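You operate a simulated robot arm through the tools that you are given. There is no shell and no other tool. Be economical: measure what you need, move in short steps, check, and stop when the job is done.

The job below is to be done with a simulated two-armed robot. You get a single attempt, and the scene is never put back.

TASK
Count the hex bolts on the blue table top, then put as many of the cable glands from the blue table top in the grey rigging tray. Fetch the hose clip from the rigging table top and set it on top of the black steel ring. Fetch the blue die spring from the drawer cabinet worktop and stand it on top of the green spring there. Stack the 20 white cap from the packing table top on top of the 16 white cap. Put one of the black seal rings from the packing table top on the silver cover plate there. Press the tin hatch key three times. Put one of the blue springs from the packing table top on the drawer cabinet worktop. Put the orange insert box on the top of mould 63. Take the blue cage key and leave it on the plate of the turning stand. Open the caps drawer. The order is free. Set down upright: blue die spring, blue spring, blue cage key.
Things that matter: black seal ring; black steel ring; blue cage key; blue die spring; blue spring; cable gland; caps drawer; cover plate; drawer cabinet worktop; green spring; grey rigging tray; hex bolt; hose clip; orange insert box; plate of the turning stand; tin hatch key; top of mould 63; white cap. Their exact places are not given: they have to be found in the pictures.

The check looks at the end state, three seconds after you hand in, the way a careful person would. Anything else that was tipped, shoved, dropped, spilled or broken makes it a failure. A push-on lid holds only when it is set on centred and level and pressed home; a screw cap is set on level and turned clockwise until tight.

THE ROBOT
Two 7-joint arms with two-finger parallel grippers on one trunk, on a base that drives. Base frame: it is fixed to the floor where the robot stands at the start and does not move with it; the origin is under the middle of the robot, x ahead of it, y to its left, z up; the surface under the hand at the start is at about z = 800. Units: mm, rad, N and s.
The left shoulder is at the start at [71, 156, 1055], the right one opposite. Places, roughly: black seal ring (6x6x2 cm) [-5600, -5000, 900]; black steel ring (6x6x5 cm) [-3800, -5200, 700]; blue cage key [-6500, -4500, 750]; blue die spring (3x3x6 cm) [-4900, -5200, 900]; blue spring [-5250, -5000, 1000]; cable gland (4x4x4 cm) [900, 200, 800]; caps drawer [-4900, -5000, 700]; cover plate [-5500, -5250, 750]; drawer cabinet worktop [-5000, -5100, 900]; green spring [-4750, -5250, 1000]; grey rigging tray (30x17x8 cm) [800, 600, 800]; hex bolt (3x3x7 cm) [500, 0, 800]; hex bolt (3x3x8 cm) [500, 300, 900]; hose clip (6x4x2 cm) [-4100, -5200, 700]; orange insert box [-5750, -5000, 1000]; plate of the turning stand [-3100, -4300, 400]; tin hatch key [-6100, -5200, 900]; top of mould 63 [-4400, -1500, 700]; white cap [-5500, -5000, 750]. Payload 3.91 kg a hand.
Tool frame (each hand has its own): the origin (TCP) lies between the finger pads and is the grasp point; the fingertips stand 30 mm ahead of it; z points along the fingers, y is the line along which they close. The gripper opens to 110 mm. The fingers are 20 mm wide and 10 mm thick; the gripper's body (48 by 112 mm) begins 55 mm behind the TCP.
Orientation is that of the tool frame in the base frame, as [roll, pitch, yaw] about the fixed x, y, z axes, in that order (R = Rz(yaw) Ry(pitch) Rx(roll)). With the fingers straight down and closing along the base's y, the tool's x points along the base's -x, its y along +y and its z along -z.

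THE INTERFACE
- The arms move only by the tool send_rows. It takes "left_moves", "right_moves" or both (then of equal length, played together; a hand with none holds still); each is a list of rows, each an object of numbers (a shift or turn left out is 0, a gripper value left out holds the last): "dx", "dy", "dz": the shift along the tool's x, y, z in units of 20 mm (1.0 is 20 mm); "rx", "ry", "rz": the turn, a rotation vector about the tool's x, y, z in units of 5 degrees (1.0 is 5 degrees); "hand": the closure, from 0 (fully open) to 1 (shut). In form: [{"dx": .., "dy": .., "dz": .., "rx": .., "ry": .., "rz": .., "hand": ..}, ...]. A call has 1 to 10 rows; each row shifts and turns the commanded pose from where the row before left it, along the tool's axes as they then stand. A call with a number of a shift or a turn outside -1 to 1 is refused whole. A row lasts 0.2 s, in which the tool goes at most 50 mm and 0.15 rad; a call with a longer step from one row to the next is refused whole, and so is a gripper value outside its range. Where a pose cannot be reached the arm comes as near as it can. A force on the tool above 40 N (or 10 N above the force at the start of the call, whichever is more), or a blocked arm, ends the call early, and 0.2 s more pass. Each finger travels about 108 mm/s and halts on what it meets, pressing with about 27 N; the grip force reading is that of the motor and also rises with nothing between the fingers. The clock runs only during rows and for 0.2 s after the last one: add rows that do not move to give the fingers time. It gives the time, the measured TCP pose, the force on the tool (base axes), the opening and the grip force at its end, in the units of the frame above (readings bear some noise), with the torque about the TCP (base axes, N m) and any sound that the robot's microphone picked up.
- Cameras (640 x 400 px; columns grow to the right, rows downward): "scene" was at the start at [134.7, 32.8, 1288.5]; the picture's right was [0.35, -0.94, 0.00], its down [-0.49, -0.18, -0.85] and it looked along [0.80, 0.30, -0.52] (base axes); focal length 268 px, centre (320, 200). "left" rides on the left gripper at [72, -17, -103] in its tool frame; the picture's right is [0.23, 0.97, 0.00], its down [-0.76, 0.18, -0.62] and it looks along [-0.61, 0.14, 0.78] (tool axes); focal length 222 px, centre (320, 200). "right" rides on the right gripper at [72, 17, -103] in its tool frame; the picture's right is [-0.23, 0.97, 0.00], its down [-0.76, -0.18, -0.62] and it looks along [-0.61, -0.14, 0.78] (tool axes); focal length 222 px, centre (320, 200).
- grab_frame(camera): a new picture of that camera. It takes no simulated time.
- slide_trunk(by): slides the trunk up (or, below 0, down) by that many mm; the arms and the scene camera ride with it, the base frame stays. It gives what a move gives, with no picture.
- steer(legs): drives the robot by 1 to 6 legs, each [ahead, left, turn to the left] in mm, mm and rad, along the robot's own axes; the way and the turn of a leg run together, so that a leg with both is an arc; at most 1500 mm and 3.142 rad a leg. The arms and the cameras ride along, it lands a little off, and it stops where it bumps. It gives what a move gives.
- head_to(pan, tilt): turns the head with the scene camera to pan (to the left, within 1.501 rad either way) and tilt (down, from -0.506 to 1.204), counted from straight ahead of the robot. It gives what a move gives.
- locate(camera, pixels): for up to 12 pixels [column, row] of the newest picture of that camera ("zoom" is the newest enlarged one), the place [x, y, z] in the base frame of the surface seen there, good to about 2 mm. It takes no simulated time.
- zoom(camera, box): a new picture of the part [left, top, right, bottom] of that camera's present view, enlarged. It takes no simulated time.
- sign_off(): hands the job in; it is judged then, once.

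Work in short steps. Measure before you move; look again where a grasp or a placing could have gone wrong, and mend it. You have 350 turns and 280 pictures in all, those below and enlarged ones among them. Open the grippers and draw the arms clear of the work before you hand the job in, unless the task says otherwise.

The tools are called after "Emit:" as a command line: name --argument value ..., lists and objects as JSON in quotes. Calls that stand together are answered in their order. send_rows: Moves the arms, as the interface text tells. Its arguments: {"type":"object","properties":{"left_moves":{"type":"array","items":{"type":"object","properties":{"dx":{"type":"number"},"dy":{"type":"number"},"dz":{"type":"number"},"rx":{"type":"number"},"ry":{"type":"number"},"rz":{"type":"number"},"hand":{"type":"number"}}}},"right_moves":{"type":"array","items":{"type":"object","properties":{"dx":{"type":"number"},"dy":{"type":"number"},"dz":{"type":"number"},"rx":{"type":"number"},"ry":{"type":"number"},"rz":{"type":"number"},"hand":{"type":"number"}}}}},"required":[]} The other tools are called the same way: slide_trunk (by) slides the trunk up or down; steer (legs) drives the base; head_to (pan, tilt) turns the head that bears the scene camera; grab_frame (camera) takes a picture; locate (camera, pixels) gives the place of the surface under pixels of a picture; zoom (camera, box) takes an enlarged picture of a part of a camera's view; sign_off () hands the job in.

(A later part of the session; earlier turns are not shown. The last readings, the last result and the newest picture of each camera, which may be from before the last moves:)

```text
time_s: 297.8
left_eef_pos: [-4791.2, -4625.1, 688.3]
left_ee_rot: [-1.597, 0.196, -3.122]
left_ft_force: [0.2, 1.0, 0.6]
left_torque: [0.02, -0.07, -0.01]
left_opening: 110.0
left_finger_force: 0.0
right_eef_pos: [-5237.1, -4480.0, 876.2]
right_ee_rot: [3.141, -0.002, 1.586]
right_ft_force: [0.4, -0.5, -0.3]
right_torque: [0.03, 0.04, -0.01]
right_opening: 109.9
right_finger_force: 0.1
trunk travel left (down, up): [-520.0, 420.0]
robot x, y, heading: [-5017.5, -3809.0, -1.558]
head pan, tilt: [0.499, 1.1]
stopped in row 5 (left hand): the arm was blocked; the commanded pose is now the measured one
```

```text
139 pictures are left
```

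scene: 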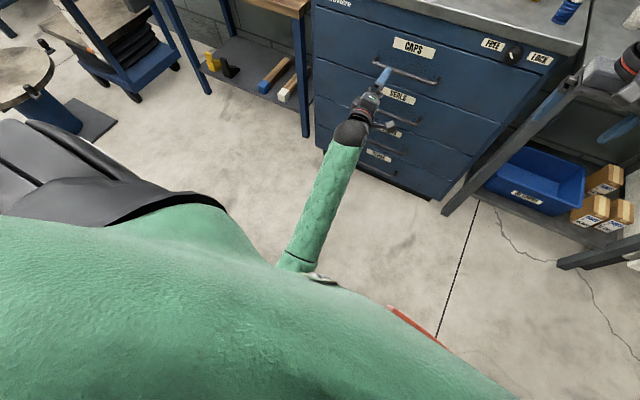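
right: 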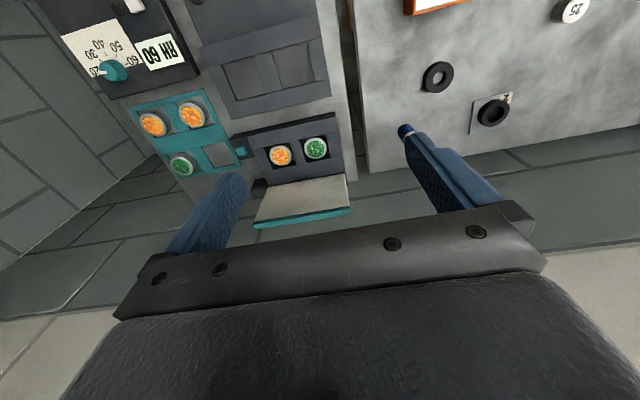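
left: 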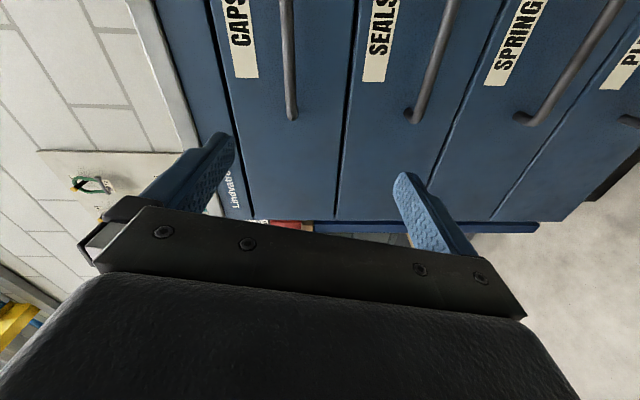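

A wrist joint limit seems to be in the way. I retract and roll the hand 180° the other way about its axis.

Emit:
send_rows --left_moves '[{"dz": -1}, {"dz": -1}, {"rz": 1}, {"rz": 1}, {"rz": 1}, {"rz": 1}, {"rz": 1}, {"rz": 1}, {"rz": 1}, {"rz": 1}]'

Emit:
send_rows --left_moves '[{"rz": 1}, {"rz": 1}, {"rz": 1}, {"rz": 1}, {"rz": 1}, {"rz": 1}, {"rz": 1}, {"rz": 1}, {"rz": 1}, {"rz": 1}]'

Emit:
send_rows --left_moves '[{"rz": 1}, {"rz": 1}, {"rz": 1}, {"rz": 1}, {"rz": 1}, {"rz": 1}, {"rz": 1}, {"rz": 1}, {"rz": 1}, {"rz": 1}]'

Emit:
send_rows --left_moves '[{"rz": 1}, {"rz": 1}, {"rz": 1}, {"rz": 1}, {"rz": 1}, {"rz": 1}, {}]'

Emit:
grab_frame --camera "scene"

```text
time_s: 300.0
left_eef_pos: [-4793.1, -4585.1, 688.6]
left_ee_rot: [-1.612, 0.895, 3.134]
left_ft_force: [0.2, 0.0, 0.9]
left_torque: [0.0, 0.01, 0.01]
left_opening: 109.9
left_finger_force: 0.0
right_eef_pos: [-5237.7, -4480.3, 876.4]
right_ee_rot: [3.141, 0.0, 1.585]
right_ft_force: [-0.5, -0.1, -0.8]
right_torque: [0.0, 0.02, 0.01]
right_opening: 110.4
right_finger_force: 0.1
trunk travel left (down, up): [-520.0, 420.0]
robot x, y, heading: [-5015.4, -3803.0, -1.558]
head pan, tilt: [0.499, 1.1]
```

```text
time_s: 302.2
left_eef_pos: [-4791.8, -4586.0, 689.3]
left_ee_rot: [1.698, 1.374, 0.15]
left_ft_force: [0.5, -0.9, 0.2]
left_torque: [0.02, 0.01, -0.04]
left_opening: 110.0
left_finger_force: 0.0
right_eef_pos: [-5236.5, -4481.7, 875.9]
right_ee_rot: [-3.141, 0.001, 1.584]
right_ft_force: [-0.4, 0.1, 0.6]
right_torque: [0.0, 0.01, -0.01]
right_opening: 110.4
right_finger_force: 0.0
trunk travel left (down, up): [-520.0, 420.0]
robot x, y, heading: [-5018.1, -3808.1, -1.561]
head pan, tilt: [0.499, 1.1]
```

```text
time_s: 304.4
left_eef_pos: [-4793.1, -4584.9, 688.3]
left_ee_rot: [1.597, 0.504, 0.035]
left_ft_force: [0.3, -0.5, -0.6]
left_torque: [0.01, -0.02, 0.01]
left_opening: 109.9
left_finger_force: 0.1
right_eef_pos: [-5237.3, -4480.9, 877.1]
right_ee_rot: [-3.14, 0.0, 1.586]
right_ft_force: [-0.1, 0.4, 0.0]
right_torque: [-0.02, 0.01, 0.01]
right_opening: 110.3
right_finger_force: 0.0
trunk travel left (down, up): [-520.0, 420.0]
robot x, y, heading: [-5014.3, -3805.4, -1.56]
head pan, tilt: [0.499, 1.1]
```

```text
time_s: 306.0
left_eef_pos: [-4793.5, -4587.2, 688.1]
left_ee_rot: [1.595, -0.022, 0.021]
left_ft_force: [0.1, 0.6, -0.4]
left_torque: [0.02, 0.0, -0.01]
left_opening: 110.0
left_finger_force: 0.0
right_eef_pos: [-5237.2, -4480.6, 876.6]
right_ee_rot: [3.141, -0.001, 1.585]
right_ft_force: [0.2, 0.4, -0.1]
right_torque: [-0.01, 0.01, 0.01]
right_opening: 109.9
right_finger_force: 0.0
trunk travel left (down, up): [-520.0, 420.0]
robot x, y, heading: [-5017.9, -3805.8, -1.554]
head pan, tilt: [0.499, 1.1]
```

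```text
138 pictures are left
```

scene: 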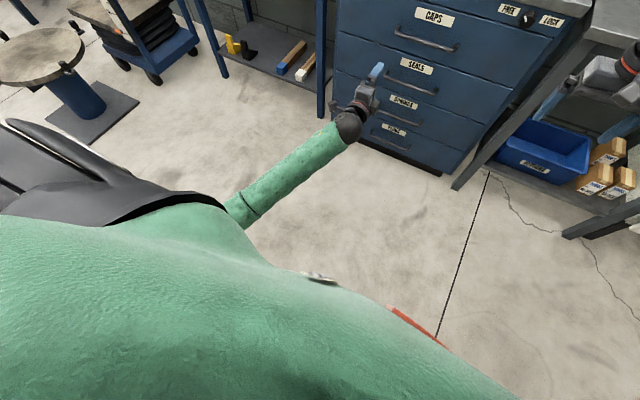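

Now tool y points up and the elbow is out. I align x and z, drive ahead 150 mm, and check.

Emit:
send_rows --left_moves '[{"dx": -1, "dy": 0.9}, {"dx": -1, "dy": 0.9}, {"dx": -1}, {"dx": -0.65, "rx": -0.28}, {}]'

Emit:
steer --legs '[[130, 0, 0]]'

Emit:
grab_frame --camera "left"

```text
time_s: 307.2
left_eef_pos: [-4865.6, -4589.8, 723.7]
left_ee_rot: [1.571, -0.019, 0.023]
left_ft_force: [-0.5, -0.5, 1.1]
left_torque: [-0.05, -0.03, 0.05]
left_opening: 110.2
left_finger_force: 0.1
right_eef_pos: [-5236.9, -4481.7, 877.1]
right_ee_rot: [3.141, -0.001, 1.585]
right_ft_force: [-0.7, -0.1, -0.3]
right_torque: [-0.01, 0.02, 0.02]
right_opening: 109.9
right_finger_force: 0.0
trunk travel left (down, up): [-520.0, 420.0]
robot x, y, heading: [-5017.4, -3804.3, -1.56]
head pan, tilt: [0.499, 1.1]
```

```text
time_s: 308.5
left_eef_pos: [-4867.0, -4718.4, 723.0]
left_ee_rot: [1.572, -0.02, 0.02]
left_ft_force: [0.4, -0.9, -0.3]
left_torque: [-0.04, -0.01, -0.06]
left_opening: 110.0
left_finger_force: 0.1
right_eef_pos: [-5237.4, -4609.4, 875.6]
right_ee_rot: [3.14, -0.002, 1.582]
right_ft_force: [0.1, -0.3, -0.4]
right_torque: [0.03, 0.03, -0.01]
right_opening: 110.1
right_finger_force: 0.2
trunk travel left (down, up): [-520.0, 420.0]
robot x, y, heading: [-5015.4, -3938.4, -1.561]
head pan, tilt: [0.499, 1.1]
```

```text
137 pictures are left
```

left: 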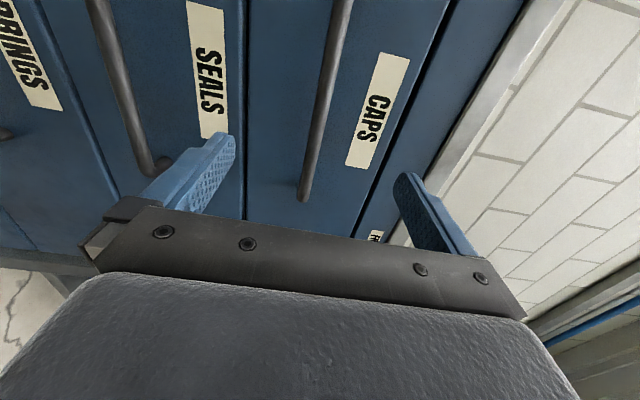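

Aligned: the CAPS bar is between the fingers. I advance 92 mm with fingers at 66 mm and close.

Emit:
send_rows --left_moves '[{"hand": 0.4}, {}, {"dz": 1}, {"dz": 1}, {"dz": 1}, {"dz": 1}, {"dz": 0.6}, {}]'

Emit:
grab_frame --camera "left"

Emit:
head_to --pan 0.3 --tilt 0.6

Emit:
zoom --camera "scene" --box '[260, 180, 420, 320]'

```text
time_s: 310.3
left_eef_pos: [-4865.1, -4808.7, 724.0]
left_ee_rot: [1.57, -0.019, 0.022]
left_ft_force: [0.7, 0.8, 0.0]
left_torque: [0.01, -0.01, -0.03]
left_opening: 66.1
left_finger_force: 0.0
right_eef_pos: [-5237.3, -4609.5, 877.8]
right_ee_rot: [3.141, -0.001, 1.584]
right_ft_force: [0.1, -0.6, 0.0]
right_torque: [0.01, 0.0, -0.01]
right_opening: 109.8
right_finger_force: 0.0
trunk travel left (down, up): [-520.0, 420.0]
robot x, y, heading: [-5012.3, -3934.8, -1.56]
head pan, tilt: [0.499, 1.1]
```

```text
136 pictures are left
```

left: 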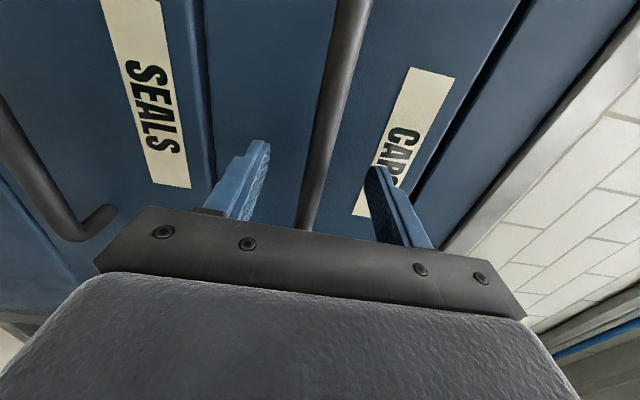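

```text
time_s: 311.2
left_eef_pos: [-4864.5, -4807.8, 722.9]
left_ee_rot: [1.568, -0.018, 0.019]
left_ft_force: [0.0, 0.2, -0.1]
left_torque: [0.02, 0.0, -0.01]
left_opening: 66.1
left_finger_force: 0.0
right_eef_pos: [-5236.3, -4608.5, 877.5]
right_ee_rot: [3.141, 0.0, 1.582]
right_ft_force: [-0.5, -0.2, -0.2]
right_torque: [0.01, -0.01, 0.03]
right_opening: 110.0
right_finger_force: 0.1
trunk travel left (down, up): [-520.0, 420.0]
robot x, y, heading: [-5012.7, -3938.0, -1.557]
head pan, tilt: [0.3, 0.6]
```

```text
2.86 times, centred on (340, 250) of scene
```

zoom: 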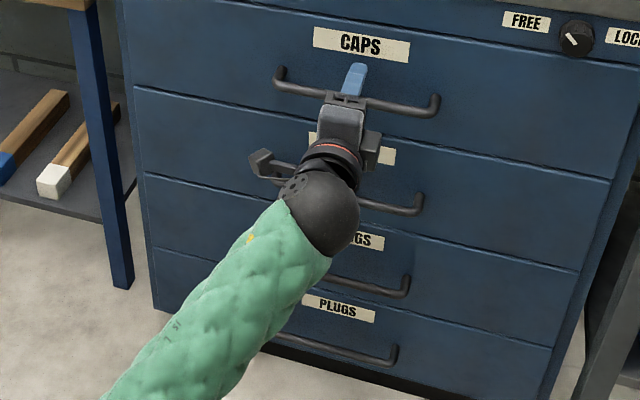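

The bar is between the fingers. I close and pull gently 60 mm first.

Emit:
send_rows --left_moves '[{"hand": 1}, {}, {}, {"dz": -0.5}, {"dz": -0.5}, {"dz": -0.5}, {"dz": -0.5}, {"dz": -0.5}, {"dz": -0.5}, {}]'

Emit:
zoom --camera "scene" --box '[240, 130, 440, 300]'

```text
time_s: 313.4
left_eef_pos: [-4864.2, -4752.0, 720.5]
left_ee_rot: [1.577, -0.019, 0.02]
left_ft_force: [8.5, 2.0, -38.9]
left_torque: [0.6, 0.92, 0.47]
left_opening: 13.9
left_finger_force: 45.5
right_eef_pos: [-5236.8, -4610.8, 875.1]
right_ee_rot: [-3.141, -0.004, 1.585]
right_ft_force: [0.0, 0.1, 0.1]
right_torque: [0.02, -0.01, 0.02]
right_opening: 110.0
right_finger_force: 0.0
trunk travel left (down, up): [-520.0, 420.0]
robot x, y, heading: [-5014.5, -3936.0, -1.561]
head pan, tilt: [0.3, 0.6]
```

```text
2.35 times, centred on (340, 215) of scene
```

zoom: 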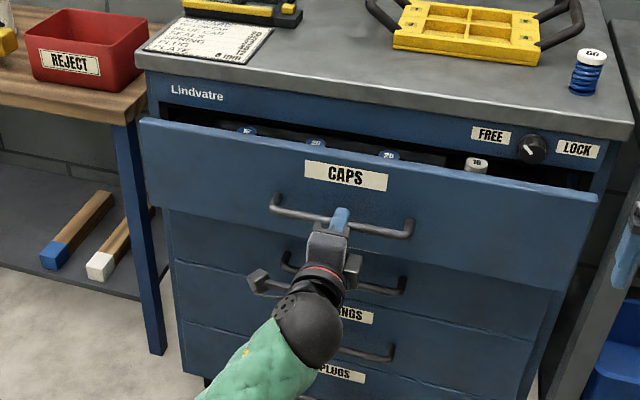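

The drawer slides, with upright caps inside, so I pull slowly. There's a −39 N vertical load, so I lower the hand 4 mm to relieve it and continue.

Emit:
send_rows --left_moves '[{"dy": -0.2}, {}]'

Emit:
send_rows --left_moves '[{"dz": -0.3}, {"dz": -0.4}, {"dz": -0.4}, {"dz": -0.4}, {"dz": -0.4}, {"dz": -0.4}, {"dz": -0.4}, {"dz": -0.3}, {"dz": -0.2}, {}]'

```text
time_s: 314.0
left_eef_pos: [-4865.5, -4751.4, 719.5]
left_ee_rot: [1.571, -0.019, 0.022]
left_ft_force: [8.5, -1.8, -20.3]
left_torque: [0.36, 0.88, 0.24]
left_opening: 13.9
left_finger_force: 45.0
right_eef_pos: [-5236.9, -4610.2, 876.9]
right_ee_rot: [3.141, -0.001, 1.583]
right_ft_force: [0.0, -0.4, 0.8]
right_torque: [0.0, 0.01, 0.01]
right_opening: 110.0
right_finger_force: 0.0
trunk travel left (down, up): [-520.0, 420.0]
robot x, y, heading: [-5016.2, -3936.2, -1.56]
head pan, tilt: [0.3, 0.6]
```

```text
time_s: 316.2
left_eef_pos: [-4865.0, -4684.7, 720.5]
left_ee_rot: [1.571, -0.019, 0.022]
left_ft_force: [28.2, -1.2, 3.9]
left_torque: [-0.04, 0.89, 0.54]
left_opening: 13.6
left_finger_force: 45.0
right_eef_pos: [-5234.6, -4608.7, 877.8]
right_ee_rot: [-3.14, -0.004, 1.584]
right_ft_force: [-0.1, 0.9, -0.5]
right_torque: [-0.01, 0.0, 0.02]
right_opening: 110.0
right_finger_force: 0.1
trunk travel left (down, up): [-520.0, 420.0]
robot x, y, heading: [-5014.1, -3937.4, -1.559]
head pan, tilt: [0.3, 0.6]
```

Pulled 123 mm; a sideways load built up, so I compensate in x and pull further.

Emit:
send_rows --left_moves '[{"dx": 0.1}, {"dz": -0.3, "dx": 0.01}, {"dz": -0.4, "dx": 0.01}, {"dz": -0.4, "dx": 0.01}, {"dz": -0.4, "dx": 0.01}, {"dz": -0.4, "dx": 0.01}, {"dz": -0.4, "dx": 0.01}, {"dz": -0.3, "dx": 0.01}, {"dz": -0.2}, {}]'

Emit:
send_rows --left_moves '[{"dx": 0.03}, {"dz": -0.3, "dx": 0.01}, {"dz": -0.4, "dx": 0.01}, {"dz": -0.4, "dx": 0.01}, {"dz": -0.4, "dx": 0.01}, {"dz": -0.4, "dx": 0.01}, {"dz": -0.4, "dx": 0.01}, {"dz": -0.3, "dx": 0.01}, {"dz": -0.2}, {}]'

Emit:
grab_frame --camera "scene"

```text
time_s: 318.4
left_eef_pos: [-4865.1, -4628.4, 720.3]
left_ee_rot: [1.57, -0.02, 0.02]
left_ft_force: [8.7, -0.6, 15.0]
left_torque: [-0.25, 0.91, -0.16]
left_opening: 14.2
left_finger_force: 45.1
right_eef_pos: [-5236.3, -4608.7, 877.6]
right_ee_rot: [-3.141, 0.0, 1.584]
right_ft_force: [-0.3, 0.6, 0.6]
right_torque: [0.01, 0.02, 0.0]
right_opening: 109.8
right_finger_force: 0.1
trunk travel left (down, up): [-520.0, 420.0]
robot x, y, heading: [-5016.9, -3934.8, -1.56]
head pan, tilt: [0.3, 0.6]
```

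```text
time_s: 320.6
left_eef_pos: [-4864.8, -4572.5, 720.1]
left_ee_rot: [1.571, -0.019, 0.018]
left_ft_force: [-7.6, 1.2, 9.1]
left_torque: [-0.09, 0.93, -0.37]
left_opening: 13.9
left_finger_force: 45.1
right_eef_pos: [-5235.6, -4608.7, 876.5]
right_ee_rot: [3.14, 0.0, 1.582]
right_ft_force: [0.0, 0.8, 1.4]
right_torque: [-0.02, -0.01, 0.0]
right_opening: 109.8
right_finger_force: 0.3
trunk travel left (down, up): [-520.0, 420.0]
robot x, y, heading: [-5012.8, -3936.4, -1.56]
head pan, tilt: [0.3, 0.6]
```

```text
133 pictures are left
```

scene: 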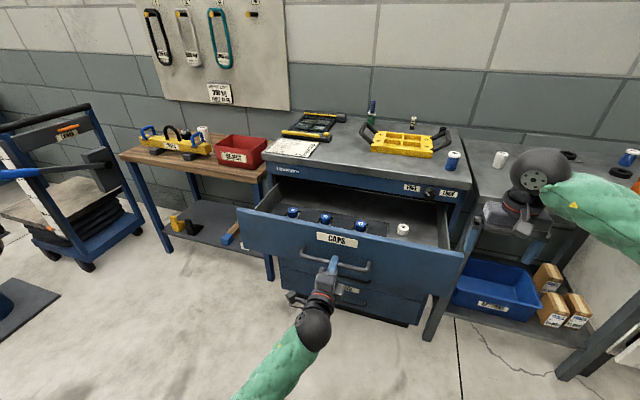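

Open about 235 mm. I pull another 65 mm slowly to be well open.

Emit:
send_rows --left_moves '[{"dz": -0.3, "dx": 0.005}, {"dz": -0.4, "dx": 0.005}, {"dz": -0.4, "dx": 0.005}, {"dz": -0.4, "dx": 0.005}, {"dz": -0.4, "dx": 0.005}, {"dz": -0.4, "dx": 0.005}, {"dz": -0.4, "dx": 0.005}, {"dz": -0.3}, {"dz": -0.2}, {}]'

Emit:
zoom --camera "scene" --box '[220, 90, 480, 300]'

```text
time_s: 322.8
left_eef_pos: [-4863.8, -4509.5, 719.9]
left_ee_rot: [1.571, -0.019, 0.02]
left_ft_force: [3.0, -1.0, 3.3]
left_torque: [-0.09, 0.93, -0.16]
left_opening: 13.7
left_finger_force: 45.3
right_eef_pos: [-5236.0, -4607.8, 878.4]
right_ee_rot: [-3.141, 0.0, 1.583]
right_ft_force: [0.6, 0.0, -0.1]
right_torque: [0.05, -0.04, 0.02]
right_opening: 110.0
right_finger_force: 0.1
trunk travel left (down, up): [-520.0, 420.0]
robot x, y, heading: [-5011.0, -3938.6, -1.558]
head pan, tilt: [0.3, 0.6]
```

```text
1.90 times, centred on (350, 195) of scene
```

zoom: 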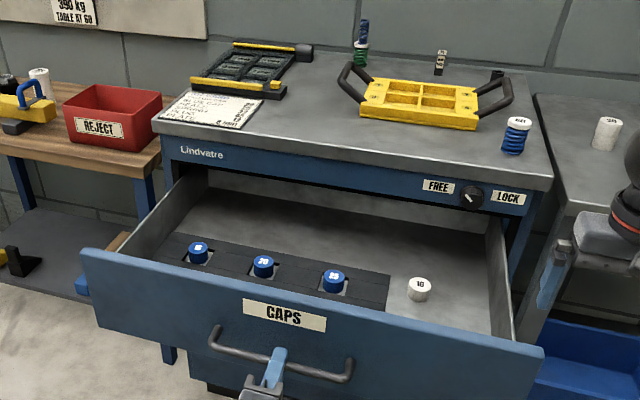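

Drawer open ~300 mm, contents upright. I release and back off.

Emit:
send_rows --left_moves '[{"hand": 0.5}, {}, {}, {}]'

Emit:
steer --legs '[[-300, 0, 0]]'

Emit:
grab_frame --camera "scene"

```text
time_s: 323.8
left_eef_pos: [-4864.8, -4508.8, 719.5]
left_ee_rot: [1.571, -0.019, 0.02]
left_ft_force: [-0.2, -0.5, 0.6]
left_torque: [-0.03, 0.03, -0.01]
left_opening: 55.2
left_finger_force: 0.0
right_eef_pos: [-5236.3, -4609.3, 876.6]
right_ee_rot: [-3.141, -0.001, 1.583]
right_ft_force: [-0.4, -0.5, 0.0]
right_torque: [0.05, -0.02, 0.02]
right_opening: 109.7
right_finger_force: 0.1
trunk travel left (down, up): [-520.0, 420.0]
robot x, y, heading: [-5013.2, -3934.1, -1.561]
head pan, tilt: [0.3, 0.6]
```

```text
time_s: 325.9
left_eef_pos: [-4867.5, -4208.0, 721.2]
left_ee_rot: [1.568, -0.019, 0.022]
left_ft_force: [0.4, 0.2, 0.2]
left_torque: [0.02, 0.0, 0.02]
left_opening: 55.0
left_finger_force: 0.0
right_eef_pos: [-5238.8, -4307.2, 876.0]
right_ee_rot: [3.141, 0.001, 1.585]
right_ft_force: [0.0, 0.4, 0.7]
right_torque: [-0.02, 0.0, 0.0]
right_opening: 110.0
right_finger_force: 0.1
trunk travel left (down, up): [-520.0, 420.0]
robot x, y, heading: [-5015.6, -3636.1, -1.557]
head pan, tilt: [0.3, 0.6]
```

```text
131 pictures are left
```

scene: 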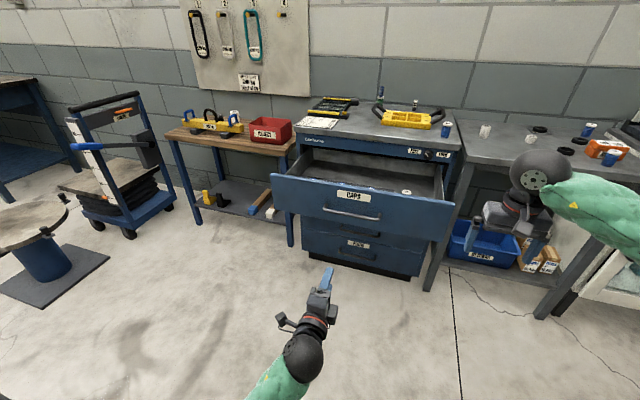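

Drawer done. I restore the left hand to pointing down.

Emit:
send_rows --left_moves '[{"rz": -1, "dy": 0.5}, {"rz": -1}, {"rz": -1}, {"rz": -1}, {"rz": -1}, {"rz": -1}, {"rz": -1}, {"rz": -1}, {"rz": -1}, {"rz": -1}]'

Emit:
send_rows --left_moves '[{"rz": -1}, {"rz": -1}, {"rz": -1}, {"rz": -1}, {"rz": -1}, {"rz": -1}, {"rz": -1}, {"rz": -1, "ry": 1, "hand": 0}, {"ry": 1}, {"ry": 1}]'

Emit:
send_rows --left_moves '[{"ry": 1}, {"ry": 1}, {"ry": 1}, {"ry": 1}, {"ry": 1}, {"ry": 1}, {"ry": 1}, {"ry": 1}, {"ry": 1}, {"ry": 1}]'

Emit:
send_rows --left_moves '[{"ry": 1}, {"ry": 1}, {"ry": 1}, {"ry": 1}, {"ry": 1}, {"dy": 1, "dz": -1}, {"dy": 1, "dz": -1}, {"dy": 1, "dz": -1}, {"dy": 1, "dz": -1}, {"dz": -1}]'

```text
time_s: 328.1
left_eef_pos: [-4869.0, -4208.1, 729.6]
left_ee_rot: [1.571, 0.853, 0.023]
left_ft_force: [-0.4, -0.1, 1.1]
left_torque: [0.0, 0.01, 0.02]
left_opening: 54.8
left_finger_force: 0.1
right_eef_pos: [-5238.7, -4308.1, 876.6]
right_ee_rot: [3.141, -0.001, 1.585]
right_ft_force: [-0.7, -0.7, 0.1]
right_torque: [0.01, 0.02, -0.04]
right_opening: 109.9
right_finger_force: 0.0
trunk travel left (down, up): [-520.0, 420.0]
robot x, y, heading: [-5016.6, -3638.5, -1.558]
head pan, tilt: [0.3, 0.6]
```

```text
time_s: 330.2
left_eef_pos: [-4845.8, -4197.8, 702.1]
left_ee_rot: [2.584, 1.268, 1.005]
left_ft_force: [-0.1, -0.1, -0.6]
left_torque: [-0.05, -0.03, 0.08]
left_opening: 109.9
left_finger_force: 0.0
right_eef_pos: [-5241.8, -4310.6, 872.4]
right_ee_rot: [3.141, -0.006, 1.585]
right_ft_force: [-1.7, -1.4, -1.5]
right_torque: [0.06, -0.08, 0.04]
right_opening: 110.0
right_finger_force: 0.0
trunk travel left (down, up): [-520.0, 420.0]
robot x, y, heading: [-5021.3, -3633.3, -1.561]
head pan, tilt: [0.3, 0.6]
stopped in row 10 (left hand): the arm was blocked; the commanded pose is now the measured one
```

```text
time_s: 332.6
left_eef_pos: [-4823.8, -4189.2, 695.6]
left_ee_rot: [2.912, 0.416, 1.448]
left_ft_force: [-0.5, 0.2, -0.3]
left_torque: [-0.02, 0.01, 0.01]
left_opening: 110.2
left_finger_force: 0.0
right_eef_pos: [-5238.5, -4307.4, 876.7]
right_ee_rot: [3.141, -0.002, 1.588]
right_ft_force: [-0.9, 0.1, 0.3]
right_torque: [0.0, -0.01, 0.0]
right_opening: 110.1
right_finger_force: 0.1
trunk travel left (down, up): [-520.0, 420.0]
robot x, y, heading: [-5017.2, -3636.3, -1.558]
head pan, tilt: [0.3, 0.6]
stopped in row 10 (left hand): the arm was blocked; the commanded pose is now the measured one
```

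```text
time_s: 333.4
left_eef_pos: [-4735.0, -4181.0, 682.0]
left_ee_rot: [2.711, 0.166, 1.466]
left_ft_force: [0.0, 0.4, 0.5]
left_torque: [-0.01, -0.01, 0.02]
left_opening: 110.0
left_finger_force: 0.0
left hand out of reach, approached as far as the arm can: row 3
right_eef_pos: [-5238.5, -4308.2, 877.0]
right_ee_rot: [3.141, -0.003, 1.586]
right_ft_force: [-0.6, 1.0, -1.2]
right_torque: [0.02, 0.01, -0.03]
right_opening: 110.1
right_finger_force: 0.0
trunk travel left (down, up): [-520.0, 420.0]
robot x, y, heading: [-5016.9, -3633.9, -1.553]
head pan, tilt: [0.3, 0.6]
stopped in row 3 (left hand): the arm was blocked; the commanded pose is now the measured one
```

The hand was folded too near the body. I extend it forward and up, then fix its orientation.

Emit:
send_rows --left_moves '[{"dx": -1, "dz": -0.5}, {"dx": -1, "dz": -0.5}, {"dx": -1, "dz": -0.5}, {"dx": -1, "dz": -1}, {"dx": -1, "dz": -1}, {"dz": -1, "rx": 1, "ry": 0.4}, {"dz": -1, "rx": 1, "ry": 0.4}, {"dz": -1, "rx": 1, "ry": 0.4}, {"dz": -1, "rx": 1, "ry": 0.4}, {"dz": -1, "rx": 0.9, "ry": 0.3}]'

Emit:
slide_trunk --by 200

```text
time_s: 334.5
left_eef_pos: [-4692.1, -4240.8, 736.5]
left_ee_rot: [2.551, 0.124, 1.478]
left_ft_force: [-1.0, 0.2, 0.2]
left_torque: [0.01, 0.03, 0.02]
left_opening: 110.0
left_finger_force: 0.1
right_eef_pos: [-5238.9, -4309.3, 877.0]
right_ee_rot: [-3.142, -0.002, 1.587]
right_ft_force: [-0.2, 0.1, -0.6]
right_torque: [0.02, -0.02, -0.03]
right_opening: 110.1
right_finger_force: 0.1
trunk travel left (down, up): [-520.0, 420.0]
robot x, y, heading: [-5018.2, -3636.2, -1.558]
head pan, tilt: [0.3, 0.6]
stopped in row 5 (left hand): the arm was blocked; the commanded pose is now the measured one
```

```text
time_s: 336.6
left_eef_pos: [-4691.5, -4242.4, 937.0]
left_ee_rot: [2.551, 0.125, 1.477]
left_ft_force: [0.2, -0.2, 0.5]
left_torque: [-0.02, 0.0, 0.02]
left_opening: 109.8
left_finger_force: 0.0
right_eef_pos: [-5239.2, -4308.5, 1075.8]
right_ee_rot: [3.141, -0.002, 1.588]
right_ft_force: [0.6, 0.3, -0.5]
right_torque: [-0.01, 0.01, 0.02]
right_opening: 110.0
right_finger_force: 0.0
trunk travel left (down, up): [-720.0, 220.0]
robot x, y, heading: [-5017.6, -3634.5, -1.555]
head pan, tilt: [0.3, 0.6]
```

Still blocked; let me look at the arm.

Emit:
head_to --pan 0.6 --tilt 1.0

Emit:
grab_frame --camera "scene"

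```text
time_s: 337.5
left_eef_pos: [-4693.0, -4242.1, 937.1]
left_ee_rot: [2.551, 0.126, 1.478]
left_ft_force: [0.2, 0.6, -0.7]
left_torque: [-0.01, 0.03, 0.0]
left_opening: 110.0
left_finger_force: 0.0
right_eef_pos: [-5238.6, -4307.2, 1076.9]
right_ee_rot: [-3.141, 0.0, 1.587]
right_ft_force: [0.6, 0.2, 0.4]
right_torque: [0.0, 0.0, -0.01]
right_opening: 110.1
right_finger_force: 0.0
trunk travel left (down, up): [-720.0, 220.0]
robot x, y, heading: [-5014.8, -3634.8, -1.562]
head pan, tilt: [0.6, 1.0]
```

```text
130 pictures are left
```

scene: 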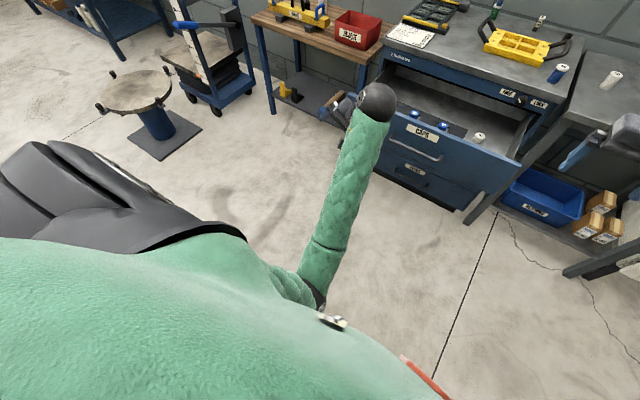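

The elbow is tucked under the chest. I move the hand inward and up to unwind it.

Emit:
send_rows --left_moves '[{"dy": -1, "dz": -0.5}, {"dy": -1, "dz": -0.5}, {"dy": -1, "dz": -0.5}, {"dy": -1, "dz": -0.5}, {"dy": -1, "dz": -0.5}, {"rx": 1}, {"rx": 1}, {"rx": 1}, {}]'

Emit:
send_rows --left_moves '[{"rx": 1, "dz": -1}, {"rx": 1, "dz": -1}, {"rx": 1, "dz": -1}, {"rx": 0.7, "dz": -1}, {"dz": -1}, {"dz": -1}, {"dz": -1}, {"dz": -1}, {"dz": -1}, {"dz": -1}]'

```text
time_s: 338.7
left_eef_pos: [-4727.2, -4238.7, 932.3]
left_ee_rot: [2.397, 0.126, 1.486]
left_ft_force: [0.1, -0.1, 0.4]
left_torque: [0.02, -0.01, 0.01]
left_opening: 109.9
left_finger_force: 0.0
right_eef_pos: [-5240.2, -4307.9, 1076.1]
right_ee_rot: [3.141, -0.002, 1.586]
right_ft_force: [0.0, -0.3, -0.4]
right_torque: [-0.03, -0.02, 0.01]
right_opening: 110.1
right_finger_force: 0.0
trunk travel left (down, up): [-720.0, 220.0]
robot x, y, heading: [-5018.8, -3632.6, -1.56]
head pan, tilt: [0.6, 1.0]
stopped in row 5 (left hand): the arm was blocked; the commanded pose is now the measured one
```

```text
time_s: 339.4
left_eef_pos: [-4676.9, -4221.4, 968.7]
left_ee_rot: [2.424, 0.089, 1.507]
left_ft_force: [-0.1, -0.3, -0.8]
left_torque: [0.0, -0.02, 0.01]
left_opening: 110.0
left_finger_force: 0.0
right_eef_pos: [-5238.1, -4307.4, 1076.7]
right_ee_rot: [-3.141, -0.001, 1.588]
right_ft_force: [0.6, 0.4, 1.0]
right_torque: [-0.02, -0.03, -0.01]
right_opening: 109.9
right_finger_force: 0.1
trunk travel left (down, up): [-720.0, 220.0]
robot x, y, heading: [-5017.0, -3637.3, -1.551]
head pan, tilt: [0.6, 1.0]
stopped in row 3 (left hand): the arm was blocked; the commanded pose is now the measured one
```

I go back toward the horizontal posture, which worked: tilt the fingers forward again.

Emit:
send_rows --left_moves '[{"ry": -1, "dx": -0.5}, {"ry": -1, "dx": -0.5}, {"ry": -1, "dx": -0.5}, {"ry": -1, "dx": -0.5}, {"ry": -1, "dx": -0.3, "dz": 0.3}, {"ry": -1, "dx": -0.3, "dz": 0.3}, {"ry": -1, "dx": -0.3, "dz": 0.3}, {"ry": -1, "dz": 0.5}, {"ry": -1, "dz": 0.5}, {"ry": -1, "dz": 0.5}]'

Emit:
grab_frame --camera "scene"

```text
time_s: 341.6
left_eef_pos: [-4664.5, -4306.6, 955.4]
left_ee_rot: [2.136, 0.686, 0.801]
left_ft_force: [-0.3, 0.0, -0.2]
left_torque: [0.0, -0.02, -0.03]
left_opening: 109.9
left_finger_force: 0.0
right_eef_pos: [-5237.9, -4308.2, 1076.6]
right_ee_rot: [-3.141, -0.003, 1.587]
right_ft_force: [0.5, -0.4, -0.4]
right_torque: [-0.02, -0.01, 0.01]
right_opening: 110.2
right_finger_force: 0.0
trunk travel left (down, up): [-720.0, 220.0]
robot x, y, heading: [-5020.9, -3632.3, -1.561]
head pan, tilt: [0.6, 1.0]
```

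```text
129 pictures are left
```

scene: 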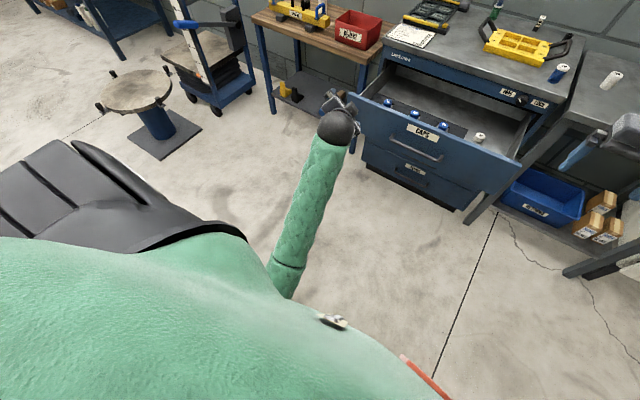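

That frees the elbow. I back the robot 300 mm for room, then extend the hand forward and up before turning it down.

Emit:
steer --legs '[[-300, 0, 0]]'

Emit:
send_rows --left_moves '[{"dz": 1}, {"dz": 1}, {"dz": 1}, {"dz": 1}, {"dx": -0.63, "dy": 0.65, "dz": 0.4}, {"dx": -0.63, "dy": 0.65, "dz": 0.4}, {"dx": -0.63, "dy": 0.65, "dz": 0.4}, {"dx": -0.63, "dy": 0.65, "dz": 0.4}, {"dx": -0.63, "dy": 0.65, "dz": 0.4}, {"dx": -0.63, "dy": 0.65, "dz": 0.4}]'

Emit:
grab_frame --camera "scene"

```text
time_s: 343.7
left_eef_pos: [-4669.0, -4005.6, 957.8]
left_ee_rot: [2.135, 0.686, 0.801]
left_ft_force: [0.4, -0.1, -0.3]
left_torque: [-0.02, 0.0, 0.01]
left_opening: 110.0
left_finger_force: 0.0
right_eef_pos: [-5243.0, -4006.9, 1077.6]
right_ee_rot: [3.141, 0.001, 1.586]
right_ft_force: [0.4, 0.3, -0.1]
right_torque: [-0.01, -0.04, 0.02]
right_opening: 110.0
right_finger_force: 0.0
trunk travel left (down, up): [-720.0, 220.0]
robot x, y, heading: [-5021.5, -3331.2, -1.554]
head pan, tilt: [0.6, 1.0]
```

```text
time_s: 345.9
left_eef_pos: [-4603.1, -4152.9, 1002.1]
left_ee_rot: [2.133, 0.684, 0.801]
left_ft_force: [-0.8, 0.2, 0.4]
left_torque: [0.01, -0.01, 0.01]
left_opening: 110.1
left_finger_force: 0.1
right_eef_pos: [-5242.3, -4008.4, 1076.3]
right_ee_rot: [-3.14, -0.001, 1.586]
right_ft_force: [-0.5, 0.3, 0.2]
right_torque: [0.02, -0.02, 0.0]
right_opening: 109.9
right_finger_force: 0.1
trunk travel left (down, up): [-720.0, 220.0]
robot x, y, heading: [-5023.9, -3333.4, -1.559]
head pan, tilt: [0.6, 1.0]
```

```text
128 pictures are left
```

scene: 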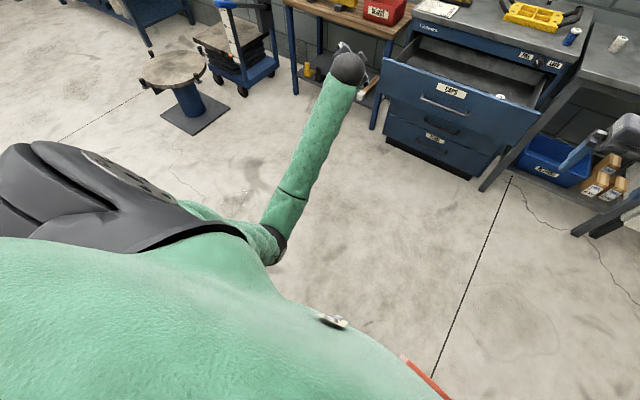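

Elbow is coming out. Now I rotate gradually back to fingers-down.

Emit:
send_rows --left_moves '[{"rx": 0.67, "ry": 0.65}, {"rx": 0.67, "ry": 0.65}, {"rx": 0.67, "ry": 0.65}, {"rx": 0.67, "ry": 0.65}, {"rx": 0.67, "ry": 0.65}, {"rx": 0.67, "ry": 0.65}, {"rx": 0.67, "ry": 0.65}]'

Emit:
grab_frame --camera "scene"

```text
time_s: 347.5
left_eef_pos: [-4604.3, -4153.7, 1000.9]
left_ee_rot: [2.708, 0.382, 1.104]
left_ft_force: [-0.8, -0.6, 0.0]
left_torque: [0.01, -0.02, -0.02]
left_opening: 109.9
left_finger_force: 0.0
right_eef_pos: [-5242.6, -4007.6, 1076.5]
right_ee_rot: [-3.141, -0.003, 1.587]
right_ft_force: [-0.2, -0.5, -0.2]
right_torque: [0.0, 0.02, 0.02]
right_opening: 110.0
right_finger_force: 0.0
trunk travel left (down, up): [-720.0, 220.0]
robot x, y, heading: [-5018.7, -3337.6, -1.559]
head pan, tilt: [0.6, 1.0]
```

```text
127 pictures are left
```

scene: 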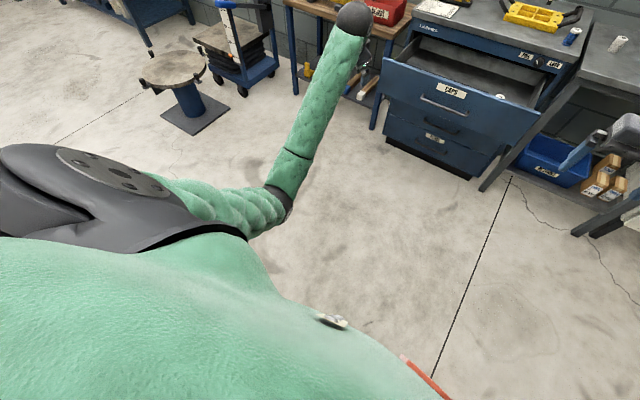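

Working. Six more rows of the same.

Emit:
send_rows --left_moves '[{"rx": 0.67, "ry": 0.65}, {"rx": 0.67, "ry": 0.65}, {"rx": 0.67, "ry": 0.65}, {"rx": 0.67, "ry": 0.65}, {"rx": 0.67, "ry": 0.65}, {"rx": 0.65, "ry": 0.6}, {}]'

```text
time_s: 349.1
left_eef_pos: [-4603.4, -4153.9, 1002.6]
left_ee_rot: [3.077, 0.059, 1.19]
left_ft_force: [-0.5, -0.4, 0.4]
left_torque: [0.05, 0.01, 0.0]
left_opening: 110.0
left_finger_force: 0.1
right_eef_pos: [-5242.1, -4007.6, 1076.7]
right_ee_rot: [-3.141, -0.002, 1.589]
right_ft_force: [-0.3, -0.5, 0.9]
right_torque: [-0.03, -0.03, -0.04]
right_opening: 109.9
right_finger_force: 0.0
trunk travel left (down, up): [-720.0, 220.0]
robot x, y, heading: [-5026.1, -3335.8, -1.556]
head pan, tilt: [0.6, 1.0]
```

Final corrections to level and yaw.

Emit:
send_rows --left_moves '[{"rx": 0.74, "ry": 0.68}, {"rz": -1, "dz": -1}, {"rz": -1, "dz": -1}, {"rz": -1, "dz": -1}, {"rz": -1, "dz": -1}, {"rz": -0.55, "dz": -1}, {"dz": -1}, {"dz": -1}, {"dz": -1}, {}]'

Emit:
slide_trunk --by 180

```text
time_s: 351.3
left_eef_pos: [-4602.7, -4152.8, 1162.7]
left_ee_rot: [-3.139, 0.001, 1.588]
left_ft_force: [0.1, 0.1, 0.6]
left_torque: [0.0, 0.02, 0.01]
left_opening: 110.1
left_finger_force: 0.1
right_eef_pos: [-5241.9, -4007.7, 1076.5]
right_ee_rot: [3.141, -0.003, 1.587]
right_ft_force: [0.3, 0.0, 0.3]
right_torque: [0.0, 0.02, 0.01]
right_opening: 110.1
right_finger_force: 0.2
trunk travel left (down, up): [-720.0, 220.0]
robot x, y, heading: [-5021.4, -3334.9, -1.559]
head pan, tilt: [0.6, 1.0]
```

```text
time_s: 353.3
left_eef_pos: [-4603.5, -4153.1, 1341.3]
left_ee_rot: [-3.14, 0.002, 1.587]
left_ft_force: [0.1, -0.2, 0.7]
left_torque: [0.03, -0.03, -0.02]
left_opening: 109.8
left_finger_force: 0.1
right_eef_pos: [-5242.3, -4007.4, 1255.4]
right_ee_rot: [-3.141, -0.003, 1.584]
right_ft_force: [-0.1, -0.9, 0.3]
right_torque: [0.02, -0.01, 0.01]
right_opening: 110.2
right_finger_force: 0.0
trunk travel left (down, up): [-900.0, 40.0]
robot x, y, heading: [-5025.9, -3334.1, -1.552]
head pan, tilt: [0.6, 1.0]
```

Arm restored. Now I turn right to face the rack (-x) and look for the blue cage key.

Emit:
steer --legs '[[0, 0, -1.585], [0, 600, 0]]'

Emit:
head_to --pan 0.2 --tilt 0.45

Emit:
grab_frame --camera "scene"

```text
time_s: 360.5
left_eef_pos: [-5848.6, -4336.9, 1342.8]
left_ee_rot: [-3.14, 0.0, 0.0]
left_ft_force: [0.6, 0.0, 0.7]
left_torque: [0.0, -0.01, 0.02]
left_opening: 109.9
left_finger_force: 0.1
right_eef_pos: [-5692.1, -3701.4, 1257.1]
right_ee_rot: [3.141, -0.002, 0.001]
right_ft_force: [-0.1, -0.1, 0.4]
right_torque: [0.0, 0.0, -0.01]
right_opening: 109.8
right_finger_force: 0.1
trunk travel left (down, up): [-900.0, 40.0]
robot x, y, heading: [-5020.6, -3930.7, 3.134]
head pan, tilt: [0.6, 1.0]
```

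```text
time_s: 361.5
left_eef_pos: [-5848.2, -4338.1, 1343.3]
left_ee_rot: [-3.139, 0.003, 0.002]
left_ft_force: [0.5, 0.5, 0.2]
left_torque: [-0.01, -0.01, -0.01]
left_opening: 110.0
left_finger_force: 0.1
right_eef_pos: [-5692.2, -3699.7, 1256.7]
right_ee_rot: [3.14, -0.001, 0.001]
right_ft_force: [0.4, 0.0, -0.7]
right_torque: [0.0, 0.01, 0.05]
right_opening: 109.9
right_finger_force: 0.0
trunk travel left (down, up): [-900.0, 40.0]
robot x, y, heading: [-5021.7, -3930.7, 3.136]
head pan, tilt: [0.201, 0.45]
```

```text
126 pictures are left
```

scene: 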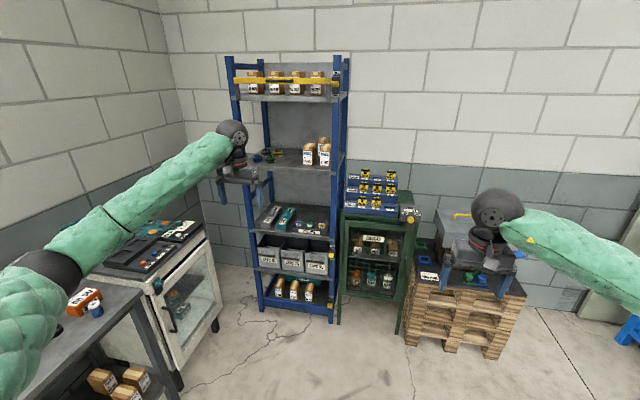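

Emit:
zoom --camera "scene" --box '[225, 130, 355, 250]'

Emit:
zoom --camera "scene" --box '[330, 160, 540, 320]'

Emit:
locate --camera "scene" --pixels '[[265, 157], [253, 156], [272, 218], [288, 216], [315, 225], [385, 212], [466, 278], [480, 278], [405, 218], [372, 238]]'

```text
3.33 times, centred on (290, 190) of scene
```

zoom: 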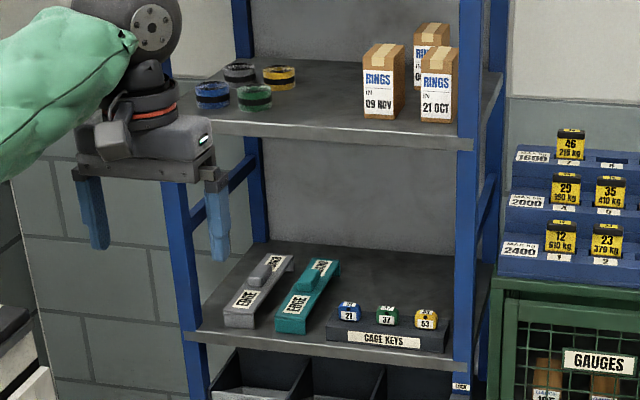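

```text
2.50 times, centred on (435, 240) of scene
```

zoom: 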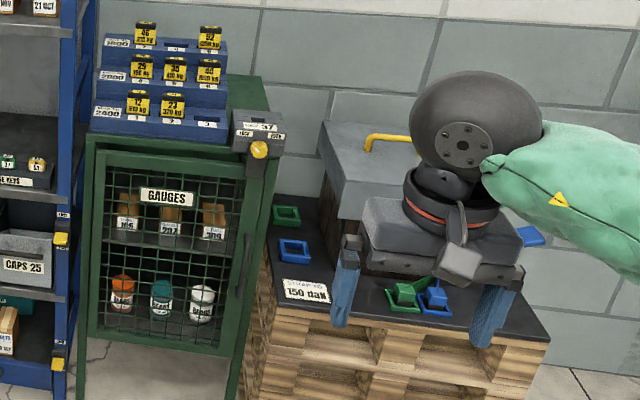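

```text
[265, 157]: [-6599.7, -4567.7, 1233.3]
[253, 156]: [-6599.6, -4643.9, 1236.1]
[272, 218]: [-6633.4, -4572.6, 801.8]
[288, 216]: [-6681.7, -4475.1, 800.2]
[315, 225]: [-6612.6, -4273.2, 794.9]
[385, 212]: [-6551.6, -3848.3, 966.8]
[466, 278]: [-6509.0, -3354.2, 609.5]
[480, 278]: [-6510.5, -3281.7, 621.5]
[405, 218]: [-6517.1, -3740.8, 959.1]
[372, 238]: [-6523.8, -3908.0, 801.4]
```

The blue cage key "21" sits in the CAGE KEYS holder on the rack (~(-6600,-4400,800)). I retract both hands and drive closer.

Emit:
send_rows --left_moves '[{"dx": 1}, {"dx": 1}, {"dx": 1}, {"dx": 1}, {"dx": 1}, {"dx": 1}, {"dx": 1}, {"dx": 1}, {"dx": 1}, {"dx": 1}]' --right_moves '[{"dx": 1}, {"dx": 1}, {"dx": 1}, {"dx": 1}, {"dx": 1}, {"dx": 1}, {"dz": -1}, {"dz": -1}, {"dz": -1}, {"dz": -1}]'

Emit:
send_rows --left_moves '[{"dx": 1}, {"dx": 1}, {"dy": 1}, {"dy": 1}, {"dy": 1}, {"dy": 1}]'

Emit:
steer --legs '[[0, 440, 0], [650, 0, 0]]'

Emit:
slide_trunk --by -300

Emit:
head_to --pan 0 --tilt 0.4

Emit:
grab_frame --camera "scene"

```text
time_s: 363.7
left_eef_pos: [-5645.9, -4337.5, 1342.2]
left_ee_rot: [-3.139, 0.002, -0.002]
left_ft_force: [-0.2, -0.1, -0.2]
left_torque: [0.0, 0.01, 0.0]
left_opening: 110.2
left_finger_force: 0.1
right_eef_pos: [-5571.6, -3701.0, 1339.3]
right_ee_rot: [3.141, 0.001, -0.002]
right_ft_force: [0.3, -0.2, 0.2]
right_torque: [0.01, -0.02, 0.02]
right_opening: 109.8
right_finger_force: 0.0
trunk travel left (down, up): [-900.0, 40.0]
robot x, y, heading: [-5021.0, -3929.8, 3.139]
head pan, tilt: [0.201, 0.45]
```

```text
time_s: 365.1
left_eef_pos: [-5608.7, -4417.7, 1341.7]
left_ee_rot: [-3.138, 0.002, 0.0]
left_ft_force: [-0.4, -0.6, 0.7]
left_torque: [0.04, -0.01, -0.02]
left_opening: 110.0
left_finger_force: 0.0
right_eef_pos: [-5572.6, -3701.1, 1336.1]
right_ee_rot: [-3.141, -0.002, -0.003]
right_ft_force: [0.0, 0.3, -0.2]
right_torque: [-0.01, 0.0, -0.01]
right_opening: 110.0
right_finger_force: 0.1
trunk travel left (down, up): [-900.0, 40.0]
robot x, y, heading: [-5025.7, -3931.8, 3.14]
head pan, tilt: [0.201, 0.45]
```

```text
time_s: 371.0
left_eef_pos: [-6262.1, -4853.6, 1342.1]
left_ee_rot: [-3.139, 0.0, -0.009]
left_ft_force: [-0.7, 0.1, 0.4]
left_torque: [-0.02, -0.02, 0.02]
left_opening: 109.9
left_finger_force: 0.0
right_eef_pos: [-6220.5, -4138.1, 1337.1]
right_ee_rot: [-3.142, -0.001, -0.009]
right_ft_force: [0.1, -0.1, -0.4]
right_torque: [-0.03, 0.01, -0.01]
right_opening: 110.0
right_finger_force: 0.0
trunk travel left (down, up): [-900.0, 40.0]
robot x, y, heading: [-5676.2, -4371.8, 3.129]
head pan, tilt: [0.201, 0.45]
```

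```text
time_s: 374.0
left_eef_pos: [-6261.8, -4853.8, 1040.7]
left_ee_rot: [-3.14, 0.002, -0.007]
left_ft_force: [0.4, -0.2, 0.3]
left_torque: [-0.02, -0.03, -0.03]
left_opening: 110.0
left_finger_force: 0.1
right_eef_pos: [-6222.6, -4138.3, 1037.6]
right_ee_rot: [3.14, 0.0, -0.01]
right_ft_force: [-0.5, 0.1, 0.1]
right_torque: [0.01, 0.04, -0.01]
right_opening: 109.9
right_finger_force: 0.0
trunk travel left (down, up): [-600.0, 340.0]
robot x, y, heading: [-5671.7, -4369.7, 3.133]
head pan, tilt: [0.201, 0.45]
```

```text
time_s: 374.7
left_eef_pos: [-6261.1, -4854.3, 1042.1]
left_ee_rot: [-3.139, 0.002, -0.007]
left_ft_force: [-0.2, -0.4, 0.4]
left_torque: [-0.02, -0.01, -0.03]
left_opening: 110.0
left_finger_force: 0.0
right_eef_pos: [-6222.1, -4138.0, 1037.4]
right_ee_rot: [3.141, -0.003, -0.009]
right_ft_force: [-0.7, 0.2, -0.4]
right_torque: [-0.02, 0.02, 0.0]
right_opening: 110.0
right_finger_force: 0.0
trunk travel left (down, up): [-600.0, 340.0]
robot x, y, heading: [-5674.7, -4372.5, 3.131]
head pan, tilt: [0.0, 0.4]
```

```text
123 pictures are left
```

scene: 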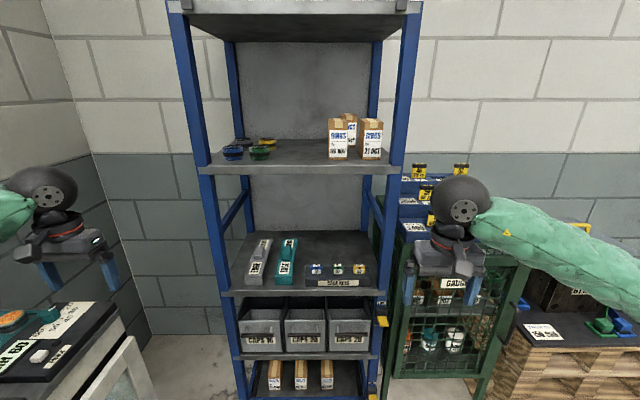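

I pull the left hand inward/up, and zoom on the cage keys.

Emit:
send_rows --left_moves '[{"dz": -1}, {"dz": -1}, {"dz": -1}, {"dz": -1, "dy": -1}, {"dz": -1, "dy": -1}, {"dz": -1, "dy": -1}, {"dz": -1, "dy": -1}, {"dz": -1, "dy": -1}, {"dz": -1}, {"dz": -1}]'

Emit:
zoom --camera "scene" --box '[295, 250, 375, 300]'

Emit:
locate --camera "zoom" --pixels '[[170, 145], [170, 180], [170, 200], [145, 190], [200, 190], [342, 145], [345, 220], [250, 220], [250, 260], [505, 150], [300, 190], [170, 130]]'

```text
time_s: 376.9
left_eef_pos: [-6261.4, -4752.9, 1242.7]
left_ee_rot: [-3.14, 0.001, -0.01]
left_ft_force: [0.7, -0.7, 0.2]
left_torque: [-0.03, 0.0, -0.01]
left_opening: 109.9
left_finger_force: 0.2
right_eef_pos: [-6219.6, -4137.2, 1038.2]
right_ee_rot: [3.142, -0.003, -0.009]
right_ft_force: [0.0, -0.8, -0.9]
right_torque: [-0.02, -0.01, -0.01]
right_opening: 110.1
right_finger_force: 0.0
trunk travel left (down, up): [-600.0, 340.0]
robot x, y, heading: [-5674.9, -4376.8, 3.128]
head pan, tilt: [0.0, 0.4]
```

```text
8.00 times, centred on (335, 275) of scene
```

zoom: 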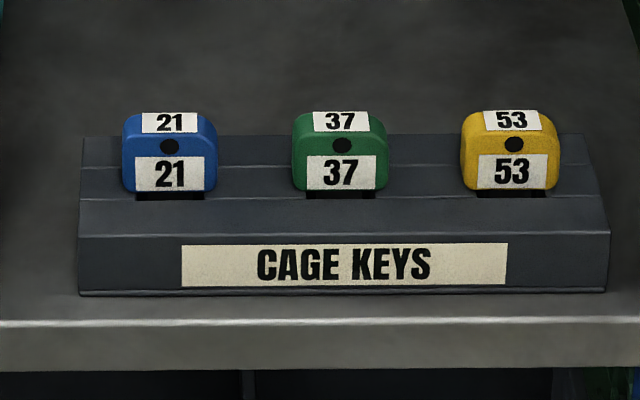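

```text
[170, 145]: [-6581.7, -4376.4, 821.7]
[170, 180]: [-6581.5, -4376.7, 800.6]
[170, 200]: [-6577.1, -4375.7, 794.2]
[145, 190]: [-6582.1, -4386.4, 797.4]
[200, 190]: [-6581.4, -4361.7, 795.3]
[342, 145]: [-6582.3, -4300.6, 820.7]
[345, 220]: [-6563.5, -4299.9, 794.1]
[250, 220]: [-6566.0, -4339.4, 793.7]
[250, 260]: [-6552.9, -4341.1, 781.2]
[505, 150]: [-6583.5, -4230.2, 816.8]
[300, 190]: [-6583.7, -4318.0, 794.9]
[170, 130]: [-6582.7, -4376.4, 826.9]
```

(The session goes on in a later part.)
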